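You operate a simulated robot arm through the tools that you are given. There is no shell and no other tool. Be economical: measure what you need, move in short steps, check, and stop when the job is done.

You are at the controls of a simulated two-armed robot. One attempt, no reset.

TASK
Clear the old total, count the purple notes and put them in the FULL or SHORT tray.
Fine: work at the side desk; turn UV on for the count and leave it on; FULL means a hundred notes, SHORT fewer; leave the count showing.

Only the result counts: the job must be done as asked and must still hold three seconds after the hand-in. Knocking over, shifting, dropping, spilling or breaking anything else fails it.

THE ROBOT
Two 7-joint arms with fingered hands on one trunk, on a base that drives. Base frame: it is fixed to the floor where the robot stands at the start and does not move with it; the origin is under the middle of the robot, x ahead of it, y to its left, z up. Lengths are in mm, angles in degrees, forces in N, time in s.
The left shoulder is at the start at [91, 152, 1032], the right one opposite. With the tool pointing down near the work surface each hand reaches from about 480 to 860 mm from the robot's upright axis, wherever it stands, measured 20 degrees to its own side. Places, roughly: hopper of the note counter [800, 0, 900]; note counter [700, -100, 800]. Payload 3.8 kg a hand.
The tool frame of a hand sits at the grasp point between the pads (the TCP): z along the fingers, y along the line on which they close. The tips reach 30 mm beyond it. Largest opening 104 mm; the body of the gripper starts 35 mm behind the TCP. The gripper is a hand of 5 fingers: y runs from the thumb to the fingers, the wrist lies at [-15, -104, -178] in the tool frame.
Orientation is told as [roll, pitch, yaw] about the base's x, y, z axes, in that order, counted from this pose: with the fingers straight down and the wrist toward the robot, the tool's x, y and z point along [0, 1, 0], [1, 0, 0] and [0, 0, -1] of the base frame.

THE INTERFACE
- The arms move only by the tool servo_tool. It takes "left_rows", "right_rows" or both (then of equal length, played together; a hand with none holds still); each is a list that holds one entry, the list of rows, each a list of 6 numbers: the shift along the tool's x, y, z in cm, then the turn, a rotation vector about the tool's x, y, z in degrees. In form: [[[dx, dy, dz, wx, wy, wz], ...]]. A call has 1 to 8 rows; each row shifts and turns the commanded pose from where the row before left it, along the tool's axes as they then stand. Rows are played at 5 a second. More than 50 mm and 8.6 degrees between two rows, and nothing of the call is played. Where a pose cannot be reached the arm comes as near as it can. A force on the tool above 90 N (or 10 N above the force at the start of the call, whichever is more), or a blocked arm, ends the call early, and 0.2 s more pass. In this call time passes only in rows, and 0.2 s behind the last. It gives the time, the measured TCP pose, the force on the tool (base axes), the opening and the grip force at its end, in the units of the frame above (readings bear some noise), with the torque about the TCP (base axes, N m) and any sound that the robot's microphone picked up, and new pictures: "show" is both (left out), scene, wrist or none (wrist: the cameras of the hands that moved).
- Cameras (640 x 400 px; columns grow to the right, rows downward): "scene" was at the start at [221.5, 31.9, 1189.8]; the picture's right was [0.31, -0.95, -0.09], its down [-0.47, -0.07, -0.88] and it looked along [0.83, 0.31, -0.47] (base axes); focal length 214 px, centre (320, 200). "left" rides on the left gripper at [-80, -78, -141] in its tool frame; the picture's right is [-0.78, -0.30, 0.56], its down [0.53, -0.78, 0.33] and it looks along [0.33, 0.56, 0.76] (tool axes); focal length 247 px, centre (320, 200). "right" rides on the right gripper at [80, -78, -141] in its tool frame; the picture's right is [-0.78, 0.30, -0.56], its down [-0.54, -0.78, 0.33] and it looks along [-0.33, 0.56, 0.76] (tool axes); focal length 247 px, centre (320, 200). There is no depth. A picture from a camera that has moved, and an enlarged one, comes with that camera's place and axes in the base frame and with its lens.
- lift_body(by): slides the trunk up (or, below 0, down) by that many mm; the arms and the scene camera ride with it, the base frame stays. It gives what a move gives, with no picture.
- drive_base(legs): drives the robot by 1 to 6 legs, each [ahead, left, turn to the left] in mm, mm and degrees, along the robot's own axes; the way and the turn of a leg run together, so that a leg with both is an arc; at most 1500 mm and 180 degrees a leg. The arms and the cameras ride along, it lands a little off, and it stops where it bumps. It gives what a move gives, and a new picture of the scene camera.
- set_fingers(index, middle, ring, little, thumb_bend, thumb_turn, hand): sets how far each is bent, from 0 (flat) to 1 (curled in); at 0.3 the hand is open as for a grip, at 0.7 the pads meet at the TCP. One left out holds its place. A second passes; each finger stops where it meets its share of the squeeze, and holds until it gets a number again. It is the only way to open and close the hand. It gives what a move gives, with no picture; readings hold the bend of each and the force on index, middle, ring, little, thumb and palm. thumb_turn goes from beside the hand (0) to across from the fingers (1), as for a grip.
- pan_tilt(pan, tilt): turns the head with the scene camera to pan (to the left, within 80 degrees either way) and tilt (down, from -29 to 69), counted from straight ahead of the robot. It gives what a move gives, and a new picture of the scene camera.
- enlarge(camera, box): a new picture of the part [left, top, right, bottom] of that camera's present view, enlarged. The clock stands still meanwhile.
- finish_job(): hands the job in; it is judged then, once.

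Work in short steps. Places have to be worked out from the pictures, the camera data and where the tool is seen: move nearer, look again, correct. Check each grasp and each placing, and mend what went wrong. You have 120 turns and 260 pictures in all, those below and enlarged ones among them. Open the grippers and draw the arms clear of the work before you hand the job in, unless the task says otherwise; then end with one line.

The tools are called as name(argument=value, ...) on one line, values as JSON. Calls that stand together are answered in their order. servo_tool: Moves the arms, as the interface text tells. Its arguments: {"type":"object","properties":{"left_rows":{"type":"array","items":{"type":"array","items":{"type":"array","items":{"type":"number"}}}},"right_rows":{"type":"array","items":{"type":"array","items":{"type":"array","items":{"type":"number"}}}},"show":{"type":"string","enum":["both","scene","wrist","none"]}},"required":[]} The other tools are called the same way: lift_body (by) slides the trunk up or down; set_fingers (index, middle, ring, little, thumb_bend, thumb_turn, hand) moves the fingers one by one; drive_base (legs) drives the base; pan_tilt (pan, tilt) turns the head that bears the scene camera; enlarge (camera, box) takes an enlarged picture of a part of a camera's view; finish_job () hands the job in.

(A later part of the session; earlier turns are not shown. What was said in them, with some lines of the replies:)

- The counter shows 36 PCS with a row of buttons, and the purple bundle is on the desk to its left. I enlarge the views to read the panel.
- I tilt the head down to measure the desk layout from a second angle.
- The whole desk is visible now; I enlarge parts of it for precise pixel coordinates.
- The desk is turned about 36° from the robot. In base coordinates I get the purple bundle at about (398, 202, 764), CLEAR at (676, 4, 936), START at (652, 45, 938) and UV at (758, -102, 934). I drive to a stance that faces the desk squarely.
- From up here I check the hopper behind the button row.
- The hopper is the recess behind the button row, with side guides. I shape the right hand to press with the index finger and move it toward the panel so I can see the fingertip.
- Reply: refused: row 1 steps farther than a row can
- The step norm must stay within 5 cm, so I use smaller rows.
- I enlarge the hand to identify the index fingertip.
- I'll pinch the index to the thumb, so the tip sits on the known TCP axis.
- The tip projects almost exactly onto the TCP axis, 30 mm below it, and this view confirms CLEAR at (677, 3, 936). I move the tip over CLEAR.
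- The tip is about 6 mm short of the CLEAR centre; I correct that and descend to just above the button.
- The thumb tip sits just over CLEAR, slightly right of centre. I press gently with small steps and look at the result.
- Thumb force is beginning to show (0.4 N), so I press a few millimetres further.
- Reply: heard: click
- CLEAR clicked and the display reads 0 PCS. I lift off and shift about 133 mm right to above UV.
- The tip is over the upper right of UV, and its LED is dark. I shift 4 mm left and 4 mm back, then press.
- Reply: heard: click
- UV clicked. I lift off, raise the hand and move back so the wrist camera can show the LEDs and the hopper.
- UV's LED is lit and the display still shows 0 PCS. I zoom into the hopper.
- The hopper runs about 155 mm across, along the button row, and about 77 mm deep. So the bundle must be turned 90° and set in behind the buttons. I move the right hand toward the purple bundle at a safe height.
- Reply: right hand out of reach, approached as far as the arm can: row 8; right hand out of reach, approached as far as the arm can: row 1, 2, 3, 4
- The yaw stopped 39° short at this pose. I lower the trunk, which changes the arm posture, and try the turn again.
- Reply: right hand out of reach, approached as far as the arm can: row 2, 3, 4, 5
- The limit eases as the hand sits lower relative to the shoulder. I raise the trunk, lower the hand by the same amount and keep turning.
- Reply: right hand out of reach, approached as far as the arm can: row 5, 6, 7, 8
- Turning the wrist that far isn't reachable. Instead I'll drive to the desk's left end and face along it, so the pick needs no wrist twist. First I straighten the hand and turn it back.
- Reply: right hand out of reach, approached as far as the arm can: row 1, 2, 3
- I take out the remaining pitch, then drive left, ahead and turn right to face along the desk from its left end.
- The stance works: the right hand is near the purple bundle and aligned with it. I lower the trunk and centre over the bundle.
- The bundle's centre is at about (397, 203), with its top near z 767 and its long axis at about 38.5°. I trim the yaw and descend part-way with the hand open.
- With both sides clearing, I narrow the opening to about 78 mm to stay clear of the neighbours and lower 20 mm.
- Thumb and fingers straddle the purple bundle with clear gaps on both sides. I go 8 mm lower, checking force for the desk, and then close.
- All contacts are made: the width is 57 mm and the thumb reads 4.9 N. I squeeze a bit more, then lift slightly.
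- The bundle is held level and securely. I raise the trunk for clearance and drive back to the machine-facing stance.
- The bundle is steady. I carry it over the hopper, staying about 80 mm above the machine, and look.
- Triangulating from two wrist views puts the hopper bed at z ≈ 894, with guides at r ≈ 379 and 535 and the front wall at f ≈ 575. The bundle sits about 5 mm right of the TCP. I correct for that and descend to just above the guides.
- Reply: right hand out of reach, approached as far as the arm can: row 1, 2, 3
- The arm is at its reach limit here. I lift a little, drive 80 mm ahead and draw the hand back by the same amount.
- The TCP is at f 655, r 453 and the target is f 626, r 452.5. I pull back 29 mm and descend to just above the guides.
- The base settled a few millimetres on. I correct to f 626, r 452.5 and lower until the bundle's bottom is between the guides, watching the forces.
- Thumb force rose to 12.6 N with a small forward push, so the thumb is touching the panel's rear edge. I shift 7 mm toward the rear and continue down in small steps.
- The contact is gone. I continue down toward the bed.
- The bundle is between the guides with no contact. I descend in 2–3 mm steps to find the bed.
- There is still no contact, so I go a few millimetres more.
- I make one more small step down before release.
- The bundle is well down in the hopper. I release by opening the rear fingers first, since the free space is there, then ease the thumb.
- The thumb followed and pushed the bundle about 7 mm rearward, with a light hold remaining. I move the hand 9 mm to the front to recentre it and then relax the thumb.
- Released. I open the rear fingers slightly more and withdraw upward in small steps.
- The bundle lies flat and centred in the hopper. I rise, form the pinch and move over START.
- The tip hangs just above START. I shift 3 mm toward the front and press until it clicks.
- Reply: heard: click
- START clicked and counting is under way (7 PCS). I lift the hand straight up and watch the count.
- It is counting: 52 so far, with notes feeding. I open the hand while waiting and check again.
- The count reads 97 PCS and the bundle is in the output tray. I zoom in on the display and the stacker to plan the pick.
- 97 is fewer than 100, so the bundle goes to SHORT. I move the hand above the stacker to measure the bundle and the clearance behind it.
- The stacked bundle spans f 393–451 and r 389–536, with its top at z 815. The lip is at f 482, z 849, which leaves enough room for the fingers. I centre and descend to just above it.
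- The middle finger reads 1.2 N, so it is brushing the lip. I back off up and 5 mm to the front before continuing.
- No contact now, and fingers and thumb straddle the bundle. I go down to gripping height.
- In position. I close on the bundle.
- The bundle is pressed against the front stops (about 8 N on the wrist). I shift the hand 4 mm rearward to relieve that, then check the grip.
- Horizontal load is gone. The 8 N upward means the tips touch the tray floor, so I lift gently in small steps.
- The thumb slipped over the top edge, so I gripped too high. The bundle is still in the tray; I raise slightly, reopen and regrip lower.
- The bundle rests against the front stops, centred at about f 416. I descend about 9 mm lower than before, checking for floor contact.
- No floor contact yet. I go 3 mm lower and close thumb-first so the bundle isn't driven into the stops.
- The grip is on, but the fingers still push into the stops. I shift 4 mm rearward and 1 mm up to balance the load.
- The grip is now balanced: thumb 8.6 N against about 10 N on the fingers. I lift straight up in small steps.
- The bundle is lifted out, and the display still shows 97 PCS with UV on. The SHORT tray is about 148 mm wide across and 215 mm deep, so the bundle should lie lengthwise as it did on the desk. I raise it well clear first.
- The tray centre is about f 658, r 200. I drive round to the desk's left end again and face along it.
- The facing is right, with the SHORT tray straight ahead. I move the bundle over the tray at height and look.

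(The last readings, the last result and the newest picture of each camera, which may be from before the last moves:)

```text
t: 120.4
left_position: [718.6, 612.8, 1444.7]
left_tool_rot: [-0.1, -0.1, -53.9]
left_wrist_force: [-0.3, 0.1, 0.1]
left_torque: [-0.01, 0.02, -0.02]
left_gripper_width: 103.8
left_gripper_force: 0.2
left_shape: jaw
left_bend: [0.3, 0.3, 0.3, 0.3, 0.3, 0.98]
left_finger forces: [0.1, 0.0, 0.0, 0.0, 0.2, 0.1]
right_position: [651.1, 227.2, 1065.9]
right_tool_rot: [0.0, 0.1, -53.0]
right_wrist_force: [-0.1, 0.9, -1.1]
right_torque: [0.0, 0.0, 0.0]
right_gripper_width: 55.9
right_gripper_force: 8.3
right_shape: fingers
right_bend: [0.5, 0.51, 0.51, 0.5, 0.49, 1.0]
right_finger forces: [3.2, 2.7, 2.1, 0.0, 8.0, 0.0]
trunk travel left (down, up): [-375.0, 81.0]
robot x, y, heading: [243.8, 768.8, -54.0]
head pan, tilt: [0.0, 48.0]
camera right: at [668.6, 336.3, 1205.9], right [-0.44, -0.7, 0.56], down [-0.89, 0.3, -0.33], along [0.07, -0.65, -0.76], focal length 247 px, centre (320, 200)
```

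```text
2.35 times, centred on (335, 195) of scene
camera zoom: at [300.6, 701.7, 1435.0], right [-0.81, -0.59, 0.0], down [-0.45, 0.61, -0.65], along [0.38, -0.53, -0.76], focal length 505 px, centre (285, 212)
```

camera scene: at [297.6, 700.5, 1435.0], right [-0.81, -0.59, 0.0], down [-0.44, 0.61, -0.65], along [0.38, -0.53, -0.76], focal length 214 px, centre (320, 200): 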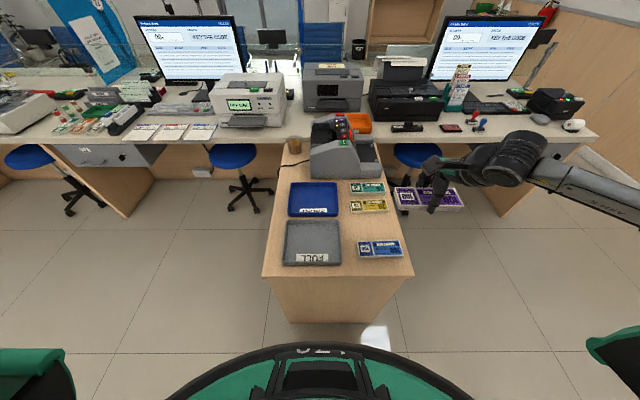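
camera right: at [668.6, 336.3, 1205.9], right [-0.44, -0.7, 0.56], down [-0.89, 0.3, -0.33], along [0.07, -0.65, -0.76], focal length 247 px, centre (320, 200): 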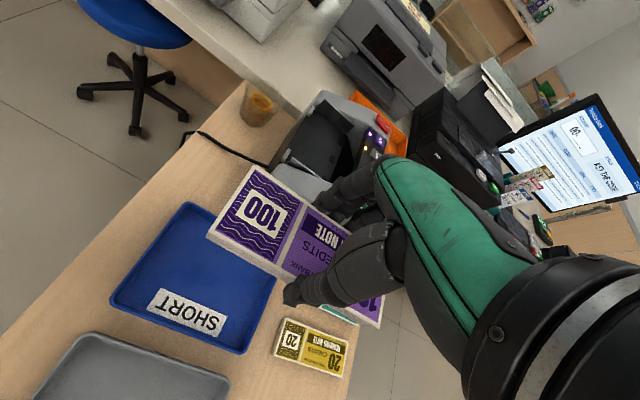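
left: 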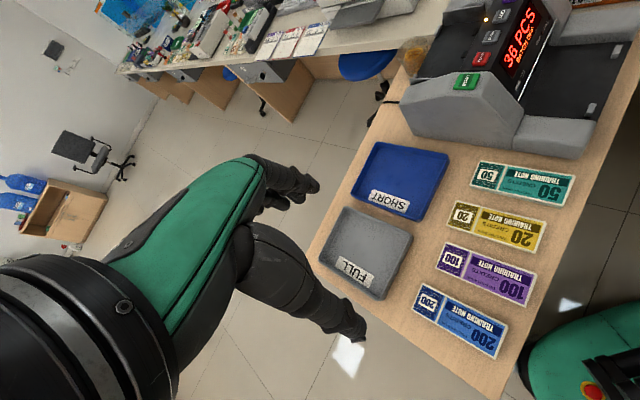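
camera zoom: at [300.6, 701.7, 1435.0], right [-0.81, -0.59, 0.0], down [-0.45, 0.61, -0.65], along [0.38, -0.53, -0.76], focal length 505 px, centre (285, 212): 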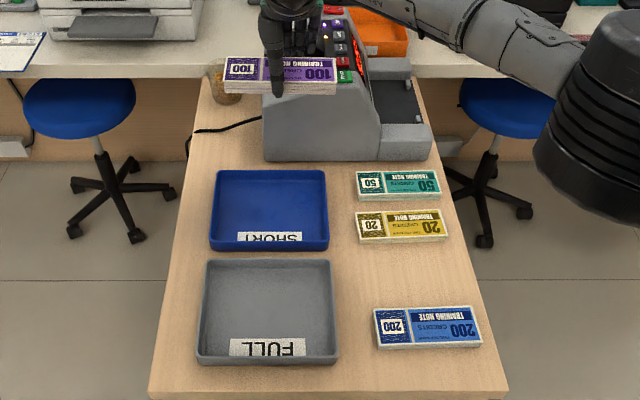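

The tray spans f ≈ 565–769, r ≈ 123–280. I centre the bundle and lower with the trunk, keeping the hand above the rim.

servo_tool(right_rows=[[[1.0, 0.1, 0, 0, 0, 0]]], show="none")

lift_body(by=-200)

servo_tool(right_rows=[[[0, 0, 1.5, 0, 0, 0], [0, 0, 1.5, 0, 0, 0]]], show="both")

enlarge(camera="scene", box=[240, 60, 420, 200])

```text
t: 120.8
left_position: [715.6, 611.6, 1445.7]
left_tool_rot: [-0.1, -0.1, -53.9]
left_wrist_force: [-0.1, 0.3, 0.2]
left_torque: [-0.02, -0.01, 0.02]
left_gripper_width: 103.7
left_gripper_force: 0.1
left_shape: jaw
left_bend: [0.3, 0.3, 0.3, 0.3, 0.3, 0.98]
left_finger forces: [0.0, 0.1, 0.0, 0.1, 0.1, 0.1]
right_position: [656.0, 231.3, 1064.6]
right_tool_rot: [0.1, 0.0, -53.3]
right_wrist_force: [0.6, -0.1, -0.8]
right_torque: [0.01, 0.0, -0.01]
right_gripper_width: 56.0
right_gripper_force: 8.8
right_shape: fingers
right_bend: [0.5, 0.51, 0.51, 0.5, 0.49, 1.0]
right_finger forces: [3.1, 2.6, 2.2, 0.1, 8.0, 0.0]
trunk travel left (down, up): [-375.0, 81.0]
robot x, y, heading: [245.2, 770.6, -53.8]
head pan, tilt: [0.0, 48.0]
```

```text
t: 123.0
left_position: [714.8, 612.9, 1246.1]
left_tool_rot: [0.0, -0.1, -54.0]
left_wrist_force: [-0.9, -0.3, 0.7]
left_torque: [0.01, -0.01, 0.04]
left_gripper_width: 103.5
left_gripper_force: 0.0
left_shape: jaw
left_bend: [0.3, 0.3, 0.3, 0.3, 0.3, 0.98]
left_finger forces: [0.0, 0.0, 0.0, 0.0, 0.1, 0.0]
right_position: [657.2, 231.3, 864.7]
right_tool_rot: [0.2, 0.0, -53.2]
right_wrist_force: [0.2, 1.2, 0.0]
right_torque: [-0.04, 0.0, 0.01]
right_gripper_width: 56.2
right_gripper_force: 8.2
right_shape: fingers
right_bend: [0.5, 0.51, 0.51, 0.5, 0.49, 1.0]
right_finger forces: [3.2, 2.6, 2.3, 0.0, 8.0, 0.0]
trunk travel left (down, up): [-175.0, 281.0]
robot x, y, heading: [243.9, 767.3, -53.7]
head pan, tilt: [0.0, 48.0]
```

```text
t: 123.6
left_position: [715.9, 611.4, 1246.0]
left_tool_rot: [0.0, 0.1, -53.9]
left_wrist_force: [-0.6, 0.4, 0.4]
left_torque: [-0.01, 0.0, 0.01]
left_gripper_width: 103.6
left_gripper_force: 0.0
left_shape: jaw
left_bend: [0.3, 0.3, 0.3, 0.3, 0.3, 0.98]
left_finger forces: [0.1, 0.1, 0.1, 0.1, 0.0, 0.1]
right_position: [657.0, 230.7, 834.0]
right_tool_rot: [0.2, 0.0, -53.2]
right_wrist_force: [-0.3, 0.3, -0.9]
right_torque: [0.0, 0.02, 0.01]
right_gripper_width: 56.2
right_gripper_force: 7.9
right_shape: fingers
right_bend: [0.5, 0.51, 0.51, 0.5, 0.49, 1.0]
right_finger forces: [3.1, 2.7, 2.2, 0.0, 8.0, 0.1]
trunk travel left (down, up): [-175.0, 281.0]
robot x, y, heading: [245.7, 770.0, -54.1]
head pan, tilt: [0.0, 48.0]
camera scene: at [343.0, 638.4, 1206.3], right [-0.81, -0.59, 0.0], down [-0.51, 0.7, -0.5], along [0.29, -0.41, -0.87], focal length 214 px, centre (320, 200)
camera right: at [673.9, 339.0, 975.7], right [-0.45, -0.7, 0.55], down [-0.89, 0.3, -0.33], along [0.07, -0.64, -0.76], focal length 247 px, centre (320, 200)
```

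scene: 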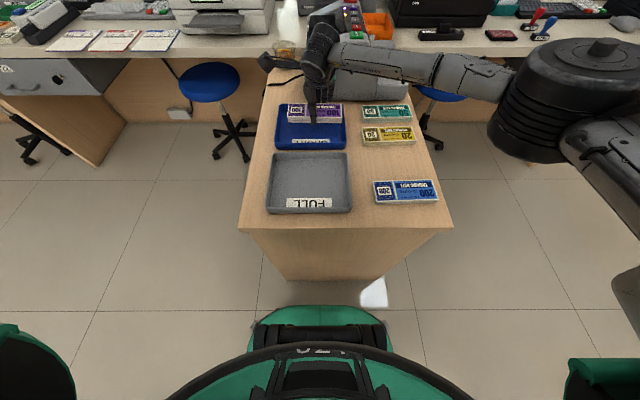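
right: 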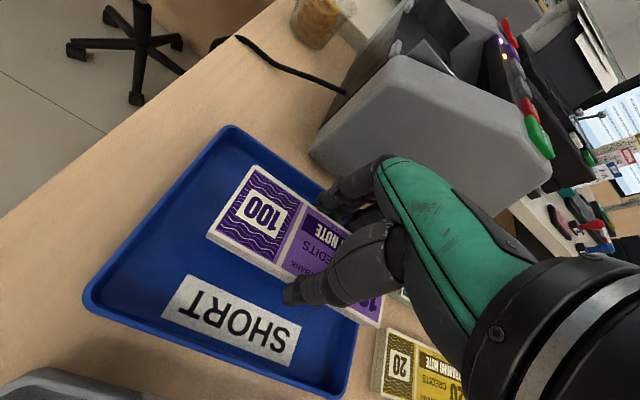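

```text
2.86 times, centred on (330, 130) of scene
camera zoom: at [343.0, 638.4, 1206.3], right [-0.81, -0.59, 0.0], down [-0.51, 0.7, -0.5], along [0.29, -0.41, -0.87], focal length 613 px, centre (291, 400)
```

zoom: 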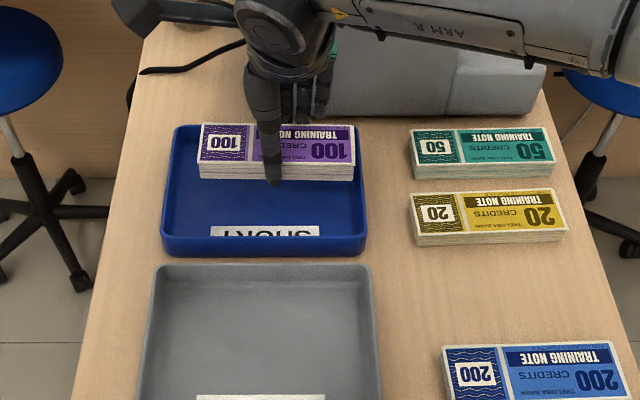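

The tray's f-centre is nearer 675, so I shift 12 mm that way and lower into it.

servo_tool(right_rows=[[[1.2, 0, 0, 0, 0, 0], [0, 0, 1.5, 0, 0, 0], [0, 0, 1.5, 0, 0, 0], [0, 0, 0.8, 0, 0, 0]]], show="wrist")

enlarge(camera="scene", box=[260, 80, 380, 170])

```text
t: 124.6
left_position: [715.9, 611.1, 1246.4]
left_tool_rot: [0.1, 0.1, -53.9]
left_wrist_force: [-0.3, -0.5, 0.9]
left_torque: [-0.04, -0.02, 0.01]
left_gripper_width: 103.8
left_gripper_force: 0.0
left_shape: jaw
left_bend: [0.3, 0.3, 0.3, 0.3, 0.3, 0.98]
left_finger forces: [0.0, 0.0, 0.1, 0.1, 0.1, 0.1]
right_position: [667.3, 237.4, 795.0]
right_tool_rot: [0.2, 0.1, -53.2]
right_wrist_force: [-0.5, 0.5, -1.0]
right_torque: [0.02, -0.01, -0.02]
right_gripper_width: 56.2
right_gripper_force: 7.9
right_shape: fingers
right_bend: [0.5, 0.51, 0.51, 0.5, 0.49, 1.0]
right_finger forces: [3.3, 2.7, 2.3, 0.1, 8.0, 0.1]
trunk travel left (down, up): [-175.0, 281.0]
robot x, y, heading: [244.0, 772.7, -54.0]
head pan, tilt: [0.0, 48.0]
camera right: at [684.3, 346.4, 936.7], right [-0.45, -0.7, 0.55], down [-0.89, 0.3, -0.33], along [0.07, -0.64, -0.76], focal length 247 px, centre (320, 200)
```

right: 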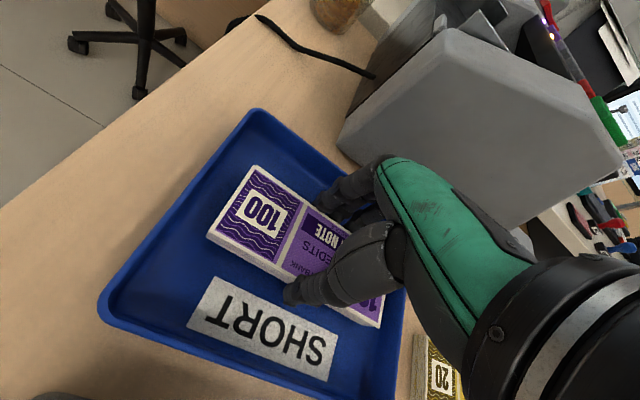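

```text
4.44 times, centred on (320, 125) of scene
camera zoom: at [343.2, 638.4, 1206.3], right [-0.81, -0.59, 0.0], down [-0.51, 0.7, -0.5], along [0.29, -0.41, -0.87], focal length 953 px, centre (320, 533)
```

zoom: 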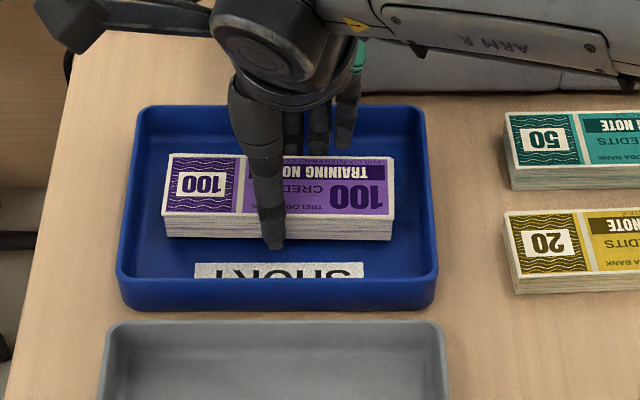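

The bundle is inside the tray walls. I lower in small steps until it touches the tray floor.

servo_tool(right_rows=[[[0, 0, 0.5, 0, 0, 0], [0, 0, 0.4, 0, 0, 0]]], show="none")

servo_tool(right_rows=[[[0, 0, 0.3, 0, 0, 0]]], show="none")

enlarge(camera="scene", box=[260, 80, 380, 170])

```text
t: 125.2
left_position: [714.7, 613.4, 1245.8]
left_tool_rot: [0.0, -0.1, -54.0]
left_wrist_force: [0.6, 0.0, 0.1]
left_torque: [-0.03, -0.01, -0.01]
left_gripper_width: 103.6
left_gripper_force: 0.2
left_shape: jaw
left_bend: [0.3, 0.3, 0.3, 0.3, 0.3, 0.98]
left_finger forces: [0.0, 0.0, 0.1, 0.0, 0.1, 0.0]
right_position: [664.9, 237.5, 788.8]
right_tool_rot: [0.2, -0.2, -53.2]
right_wrist_force: [1.0, -1.9, 7.9]
right_torque: [-0.24, -0.11, 0.02]
right_gripper_width: 55.9
right_gripper_force: 11.4
right_shape: fingers
right_bend: [0.5, 0.51, 0.51, 0.5, 0.49, 1.0]
right_finger forces: [3.5, 8.6, 2.4, 0.0, 8.2, 0.0]
trunk travel left (down, up): [-175.0, 281.0]
robot x, y, heading: [243.8, 767.5, -54.0]
head pan, tilt: [0.0, 48.0]
```

```text
t: 125.6
left_position: [713.8, 614.5, 1247.2]
left_tool_rot: [0.0, -0.2, -54.0]
left_wrist_force: [0.3, -0.8, 0.2]
left_torque: [0.0, -0.01, 0.05]
left_gripper_width: 103.8
left_gripper_force: 0.1
left_shape: jaw
left_bend: [0.3, 0.3, 0.3, 0.3, 0.3, 0.98]
left_finger forces: [0.0, 0.0, 0.0, 0.0, 0.1, 0.1]
right_position: [665.1, 238.2, 789.4]
right_tool_rot: [0.1, -0.4, -53.1]
right_wrist_force: [0.9, -1.4, 18.4]
right_torque: [-0.49, -0.17, 0.03]
right_gripper_width: 55.7
right_gripper_force: 15.2
right_shape: fingers
right_bend: [0.5, 0.5, 0.51, 0.5, 0.49, 1.0]
right_finger forces: [3.9, 15.0, 2.9, 0.0, 8.2, 0.0]
trunk travel left (down, up): [-175.0, 281.0]
robot x, y, heading: [242.0, 767.9, -54.1]
head pan, tilt: [0.0, 48.0]
```

```text
4.44 times, centred on (320, 125) of scene
camera zoom: at [341.2, 640.7, 1207.1], right [-0.81, -0.59, 0.0], down [-0.51, 0.7, -0.5], along [0.3, -0.41, -0.86], focal length 953 px, centre (320, 533)
```

zoom: 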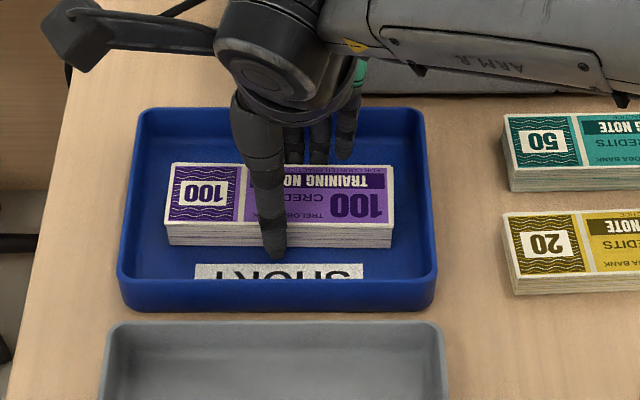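

Contact: the middle fingertip is on the tray floor. I raise 4 mm to unload it, then open to release.

servo_tool(right_rows=[[[0, 0, -0.35, 0, 0, 0], [0, 0, -0.1, 0, 0, 0]]], show="none")

set_fingers(hand="right", index=0.45, middle=0.45, ring=0.45, little=0.45, thumb_bend=0.44)

enlarge(camera="scene", box=[260, 80, 380, 170])

```text
t: 126.2
left_position: [715.3, 612.3, 1246.3]
left_tool_rot: [0.0, -0.1, -53.8]
left_wrist_force: [0.1, -0.3, 0.3]
left_torque: [0.0, 0.01, 0.0]
left_gripper_width: 103.6
left_gripper_force: 0.2
left_shape: jaw
left_bend: [0.3, 0.3, 0.3, 0.3, 0.3, 0.98]
left_finger forces: [0.1, 0.1, 0.0, 0.0, 0.0, 0.1]
right_position: [665.5, 238.7, 788.5]
right_tool_rot: [0.1, 0.0, -53.3]
right_wrist_force: [2.6, -2.9, 12.6]
right_torque: [-0.44, -0.23, 0.06]
right_gripper_width: 55.9
right_gripper_force: 12.8
right_shape: fingers
right_bend: [0.49, 0.5, 0.51, 0.5, 0.5, 1.0]
right_finger forces: [4.1, 11.1, 3.1, 0.0, 7.4, 0.0]
trunk travel left (down, up): [-175.0, 281.0]
robot x, y, heading: [245.0, 766.6, -54.2]
head pan, tilt: [0.0, 48.0]
```

```text
t: 127.2
left_position: [715.7, 612.7, 1246.2]
left_tool_rot: [0.0, 0.0, -53.8]
left_wrist_force: [0.0, -0.3, 0.2]
left_torque: [-0.02, 0.0, -0.01]
left_gripper_width: 103.7
left_gripper_force: 0.0
left_shape: jaw
left_bend: [0.3, 0.3, 0.3, 0.3, 0.3, 0.98]
left_finger forces: [0.0, 0.0, 0.0, 0.0, 0.0, 0.0]
right_position: [665.5, 238.2, 788.3]
right_tool_rot: [0.1, 0.1, -53.3]
right_wrist_force: [-1.2, 1.1, 2.6]
right_torque: [-0.09, -0.03, 0.01]
right_gripper_width: 65.8
right_gripper_force: 1.5
right_shape: fingers
right_bend: [0.45, 0.46, 0.45, 0.45, 0.44, 0.99]
right_finger forces: [0.0, 2.4, 0.0, 0.1, 0.0, 0.1]
trunk travel left (down, up): [-175.0, 281.0]
robot x, y, heading: [247.0, 764.5, -53.8]
head pan, tilt: [0.0, 48.0]
```

```text
4.44 times, centred on (320, 125) of scene
camera zoom: at [342.7, 638.9, 1206.3], right [-0.81, -0.59, 0.0], down [-0.51, 0.7, -0.5], along [0.29, -0.41, -0.86], focal length 953 px, centre (320, 533)
```

zoom: 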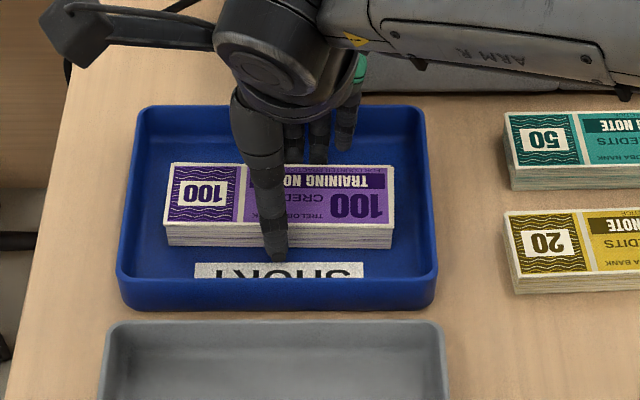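

Released. I withdraw straight up.

servo_tool(right_rows=[[[0, 0, -1, 0, 0, 0], [0, 0, -2, 0, 0, 0], [0, 0, -4, 0, 0, 0], [0, 0, -4, 0, 0, 0]]], show="none")

lift_body(by=200)

servo_tool(right_rows=[[[-3.5, -3, 0, 0, 0, 0], [-3.5, -3, 0, 0, 0, 0], [-3.5, -3, 0, 0, 0, 0], [-3.5, -3, 0, 0, 0, 0], [-3.5, -3, 0, 0, 0, 0]]], show="both")

enlarge(camera="scene", box=[250, 90, 420, 260])

```text
t: 128.2
left_position: [714.9, 613.7, 1246.3]
left_tool_rot: [0.1, -0.1, -53.9]
left_wrist_force: [-0.3, 0.3, 0.5]
left_torque: [-0.02, 0.03, 0.0]
left_gripper_width: 103.6
left_gripper_force: 0.0
left_shape: jaw
left_bend: [0.3, 0.3, 0.3, 0.3, 0.3, 0.98]
left_finger forces: [0.1, 0.0, 0.0, 0.1, 0.0, 0.0]
right_position: [666.3, 238.5, 899.1]
right_tool_rot: [0.1, -0.1, -53.2]
right_wrist_force: [-0.2, 0.2, 1.1]
right_torque: [-0.02, 0.01, 0.02]
right_gripper_width: 65.9
right_gripper_force: 0.0
right_shape: fingers
right_bend: [0.45, 0.45, 0.45, 0.45, 0.44, 0.99]
right_finger forces: [0.1, 0.0, 0.0, 0.0, 0.0, 0.0]
trunk travel left (down, up): [-175.0, 281.0]
robot x, y, heading: [241.2, 769.8, -54.1]
head pan, tilt: [0.0, 48.0]
```

```text
t: 130.3
left_position: [715.9, 611.8, 1446.5]
left_tool_rot: [-0.1, 0.0, -54.0]
left_wrist_force: [-0.1, 0.1, 0.5]
left_torque: [0.0, 0.01, 0.01]
left_gripper_width: 103.6
left_gripper_force: 0.1
left_shape: jaw
left_bend: [0.3, 0.3, 0.3, 0.3, 0.3, 0.98]
left_finger forces: [0.0, 0.0, 0.1, 0.1, 0.1, 0.0]
right_position: [666.5, 237.3, 1098.6]
right_tool_rot: [0.1, -0.1, -53.2]
right_wrist_force: [-0.5, 0.0, -0.2]
right_torque: [0.01, -0.02, 0.04]
right_gripper_width: 65.9
right_gripper_force: 0.1
right_shape: fingers
right_bend: [0.45, 0.45, 0.45, 0.45, 0.44, 0.99]
right_finger forces: [0.0, 0.0, 0.1, 0.0, 0.0, 0.0]
trunk travel left (down, up): [-375.0, 81.0]
robot x, y, heading: [240.3, 768.1, -54.2]
head pan, tilt: [0.0, 48.0]
```

```text
t: 131.5
left_position: [712.4, 612.6, 1445.9]
left_tool_rot: [0.1, -0.1, -53.9]
left_wrist_force: [0.3, 0.1, 0.6]
left_torque: [0.01, -0.01, 0.0]
left_gripper_width: 103.9
left_gripper_force: 0.1
left_shape: jaw
left_bend: [0.3, 0.3, 0.3, 0.3, 0.3, 0.98]
left_finger forces: [0.0, 0.0, 0.1, 0.0, 0.0, 0.0]
right_position: [434.8, 251.0, 1097.2]
right_tool_rot: [0.2, -0.1, -53.2]
right_wrist_force: [0.3, -0.3, -0.1]
right_torque: [-0.01, -0.01, -0.01]
right_gripper_width: 65.8
right_gripper_force: 0.1
right_shape: fingers
right_bend: [0.45, 0.45, 0.45, 0.45, 0.44, 0.99]
right_finger forces: [0.1, 0.1, 0.0, 0.0, 0.1, 0.0]
trunk travel left (down, up): [-375.0, 81.0]
robot x, y, heading: [246.2, 773.0, -54.0]
head pan, tilt: [0.0, 48.0]
camera scene: at [294.7, 700.5, 1435.2], right [-0.81, -0.59, 0.0], down [-0.44, 0.61, -0.66], along [0.39, -0.53, -0.75], focal length 214 px, centre (320, 200)
camera right: at [451.4, 359.8, 1239.0], right [-0.45, -0.7, 0.55], down [-0.89, 0.3, -0.34], along [0.07, -0.64, -0.76], focal length 247 px, centre (320, 200)
```

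scene: 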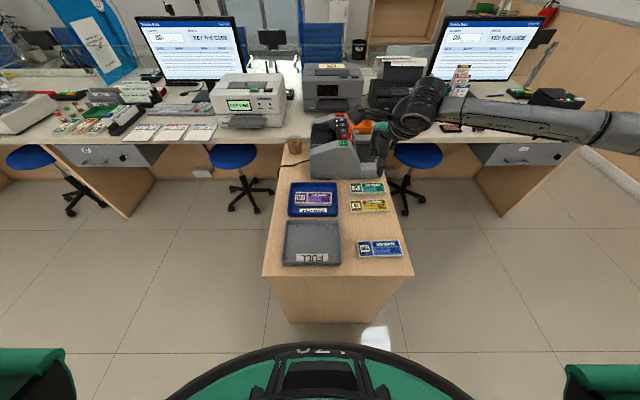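
right: 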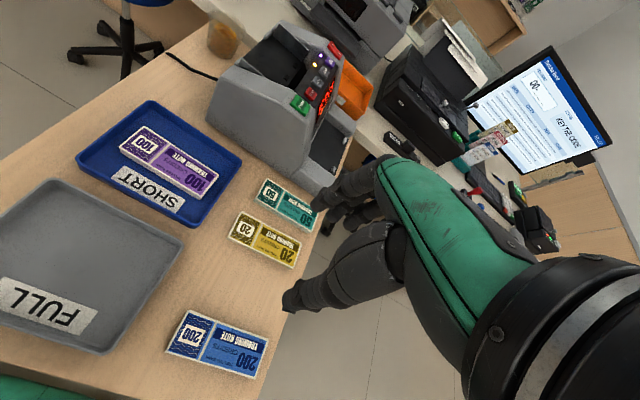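

```text
2.35 times, centred on (335, 175) of scene
camera zoom: at [294.7, 700.5, 1435.2], right [-0.81, -0.59, 0.0], down [-0.44, 0.61, -0.66], along [0.39, -0.53, -0.75], focal length 505 px, centre (285, 259)
```

zoom: 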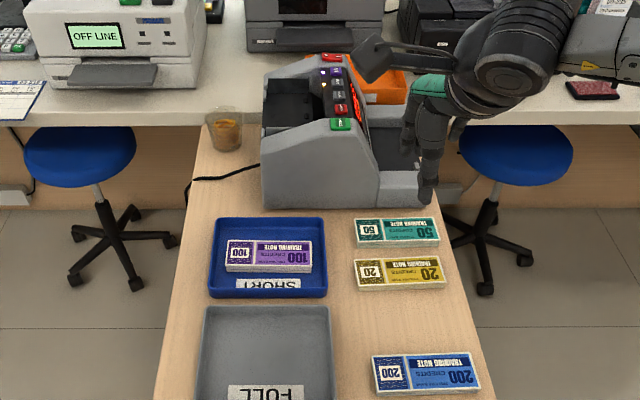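

The purple bundle lies in SHORT and everything else is in place. I back away, open the hand fully and verify the display.

enlarge(camera="right", box=[210, 10, 390, 190])

drive_base(legs=[[-300, 0, 0]])

set_fingers(hand="right", index=0.3, middle=0.3, ring=0.3, little=0.3, thumb_bend=0.3)

```text
2.22 times, centred on (300, 100) of right
camera zoom: at [451.4, 359.8, 1239.0], right [-0.45, -0.7, 0.55], down [-0.89, 0.3, -0.34], along [0.07, -0.64, -0.76], focal length 549 px, centre (364, 422)
```

zoom: 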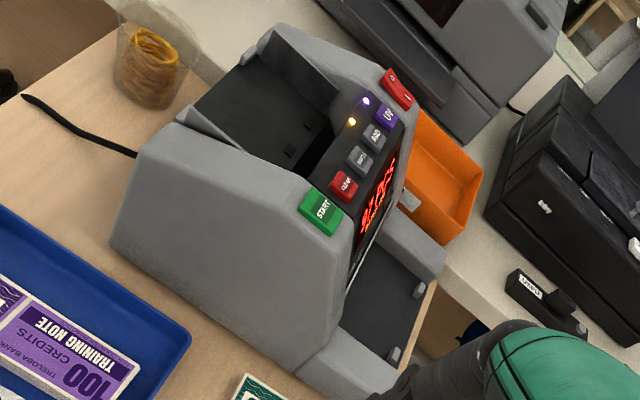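

```text
t: 133.5
left_position: [544.7, 845.3, 1444.7]
left_tool_rot: [-0.1, 0.1, -54.2]
left_wrist_force: [0.5, 0.6, -0.4]
left_torque: [0.02, 0.0, 0.0]
left_gripper_width: 103.7
left_gripper_force: 0.0
left_shape: jaw
left_bend: [0.3, 0.3, 0.3, 0.3, 0.3, 0.98]
left_finger forces: [0.0, 0.1, 0.0, 0.0, 0.0, 0.1]
right_position: [264.0, 486.4, 1095.0]
right_tool_rot: [0.1, 0.1, -53.5]
right_wrist_force: [-0.2, -0.4, -1.0]
right_torque: [0.02, 0.01, 0.03]
right_gripper_width: 66.4
right_gripper_force: 0.0
right_shape: fingers
right_bend: [0.45, 0.45, 0.45, 0.45, 0.44, 0.99]
right_finger forces: [0.0, 0.0, 0.0, 0.0, 0.0, 0.1]
trunk travel left (down, up): [-375.0, 81.0]
robot x, y, heading: [71.8, 1004.3, -54.2]
head pan, tilt: [0.0, 48.0]
camera scene: at [126.9, 935.7, 1434.8], right [-0.81, -0.59, 0.0], down [-0.44, 0.61, -0.65], along [0.38, -0.53, -0.76], focal length 214 px, centre (320, 200)
```

scene: 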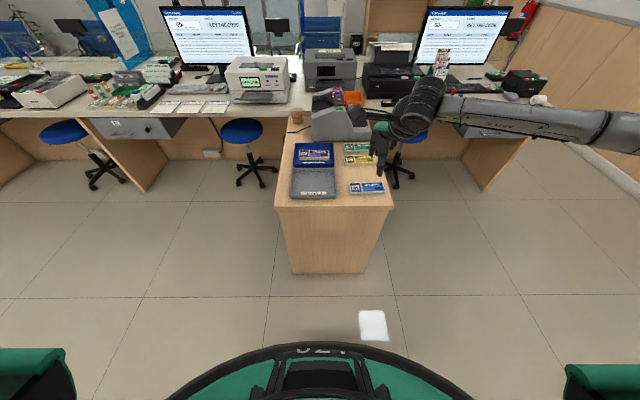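

```text
t: 134.5
left_position: [543.3, 847.0, 1446.4]
left_tool_rot: [0.0, 0.0, -54.3]
left_wrist_force: [-0.4, -0.4, 0.1]
left_torque: [0.04, -0.01, 0.01]
left_gripper_width: 103.5
left_gripper_force: 0.1
left_shape: jaw
left_bend: [0.3, 0.3, 0.3, 0.3, 0.3, 0.98]
left_finger forces: [0.0, 0.0, 0.1, 0.0, 0.1, 0.0]
right_position: [262.8, 487.4, 1096.8]
right_tool_rot: [0.2, 0.1, -53.6]
right_wrist_force: [-0.4, -1.1, -0.3]
right_torque: [-0.03, -0.01, 0.01]
right_gripper_width: 102.7
right_gripper_force: 0.1
right_shape: fingers
right_bend: [0.3, 0.3, 0.3, 0.3, 0.3, 0.98]
right_finger forces: [0.0, 0.1, 0.0, 0.0, 0.0, 0.0]
trunk travel left (down, up): [-375.0, 81.0]
robot x, y, heading: [73.1, 1005.1, -53.9]
head pan, tilt: [0.0, 48.0]
```

The hopper is empty, the UV LED is on and the count is still lit. The arms are clear and the hands are open, so I hand in.

finish_job()

```text
The job is handed in.
```

I cleared the old total, turned UV on and left it on, and counted the purple notes: 97. They are in the SHORT tray, and the display was still showing the count at my last clear look.
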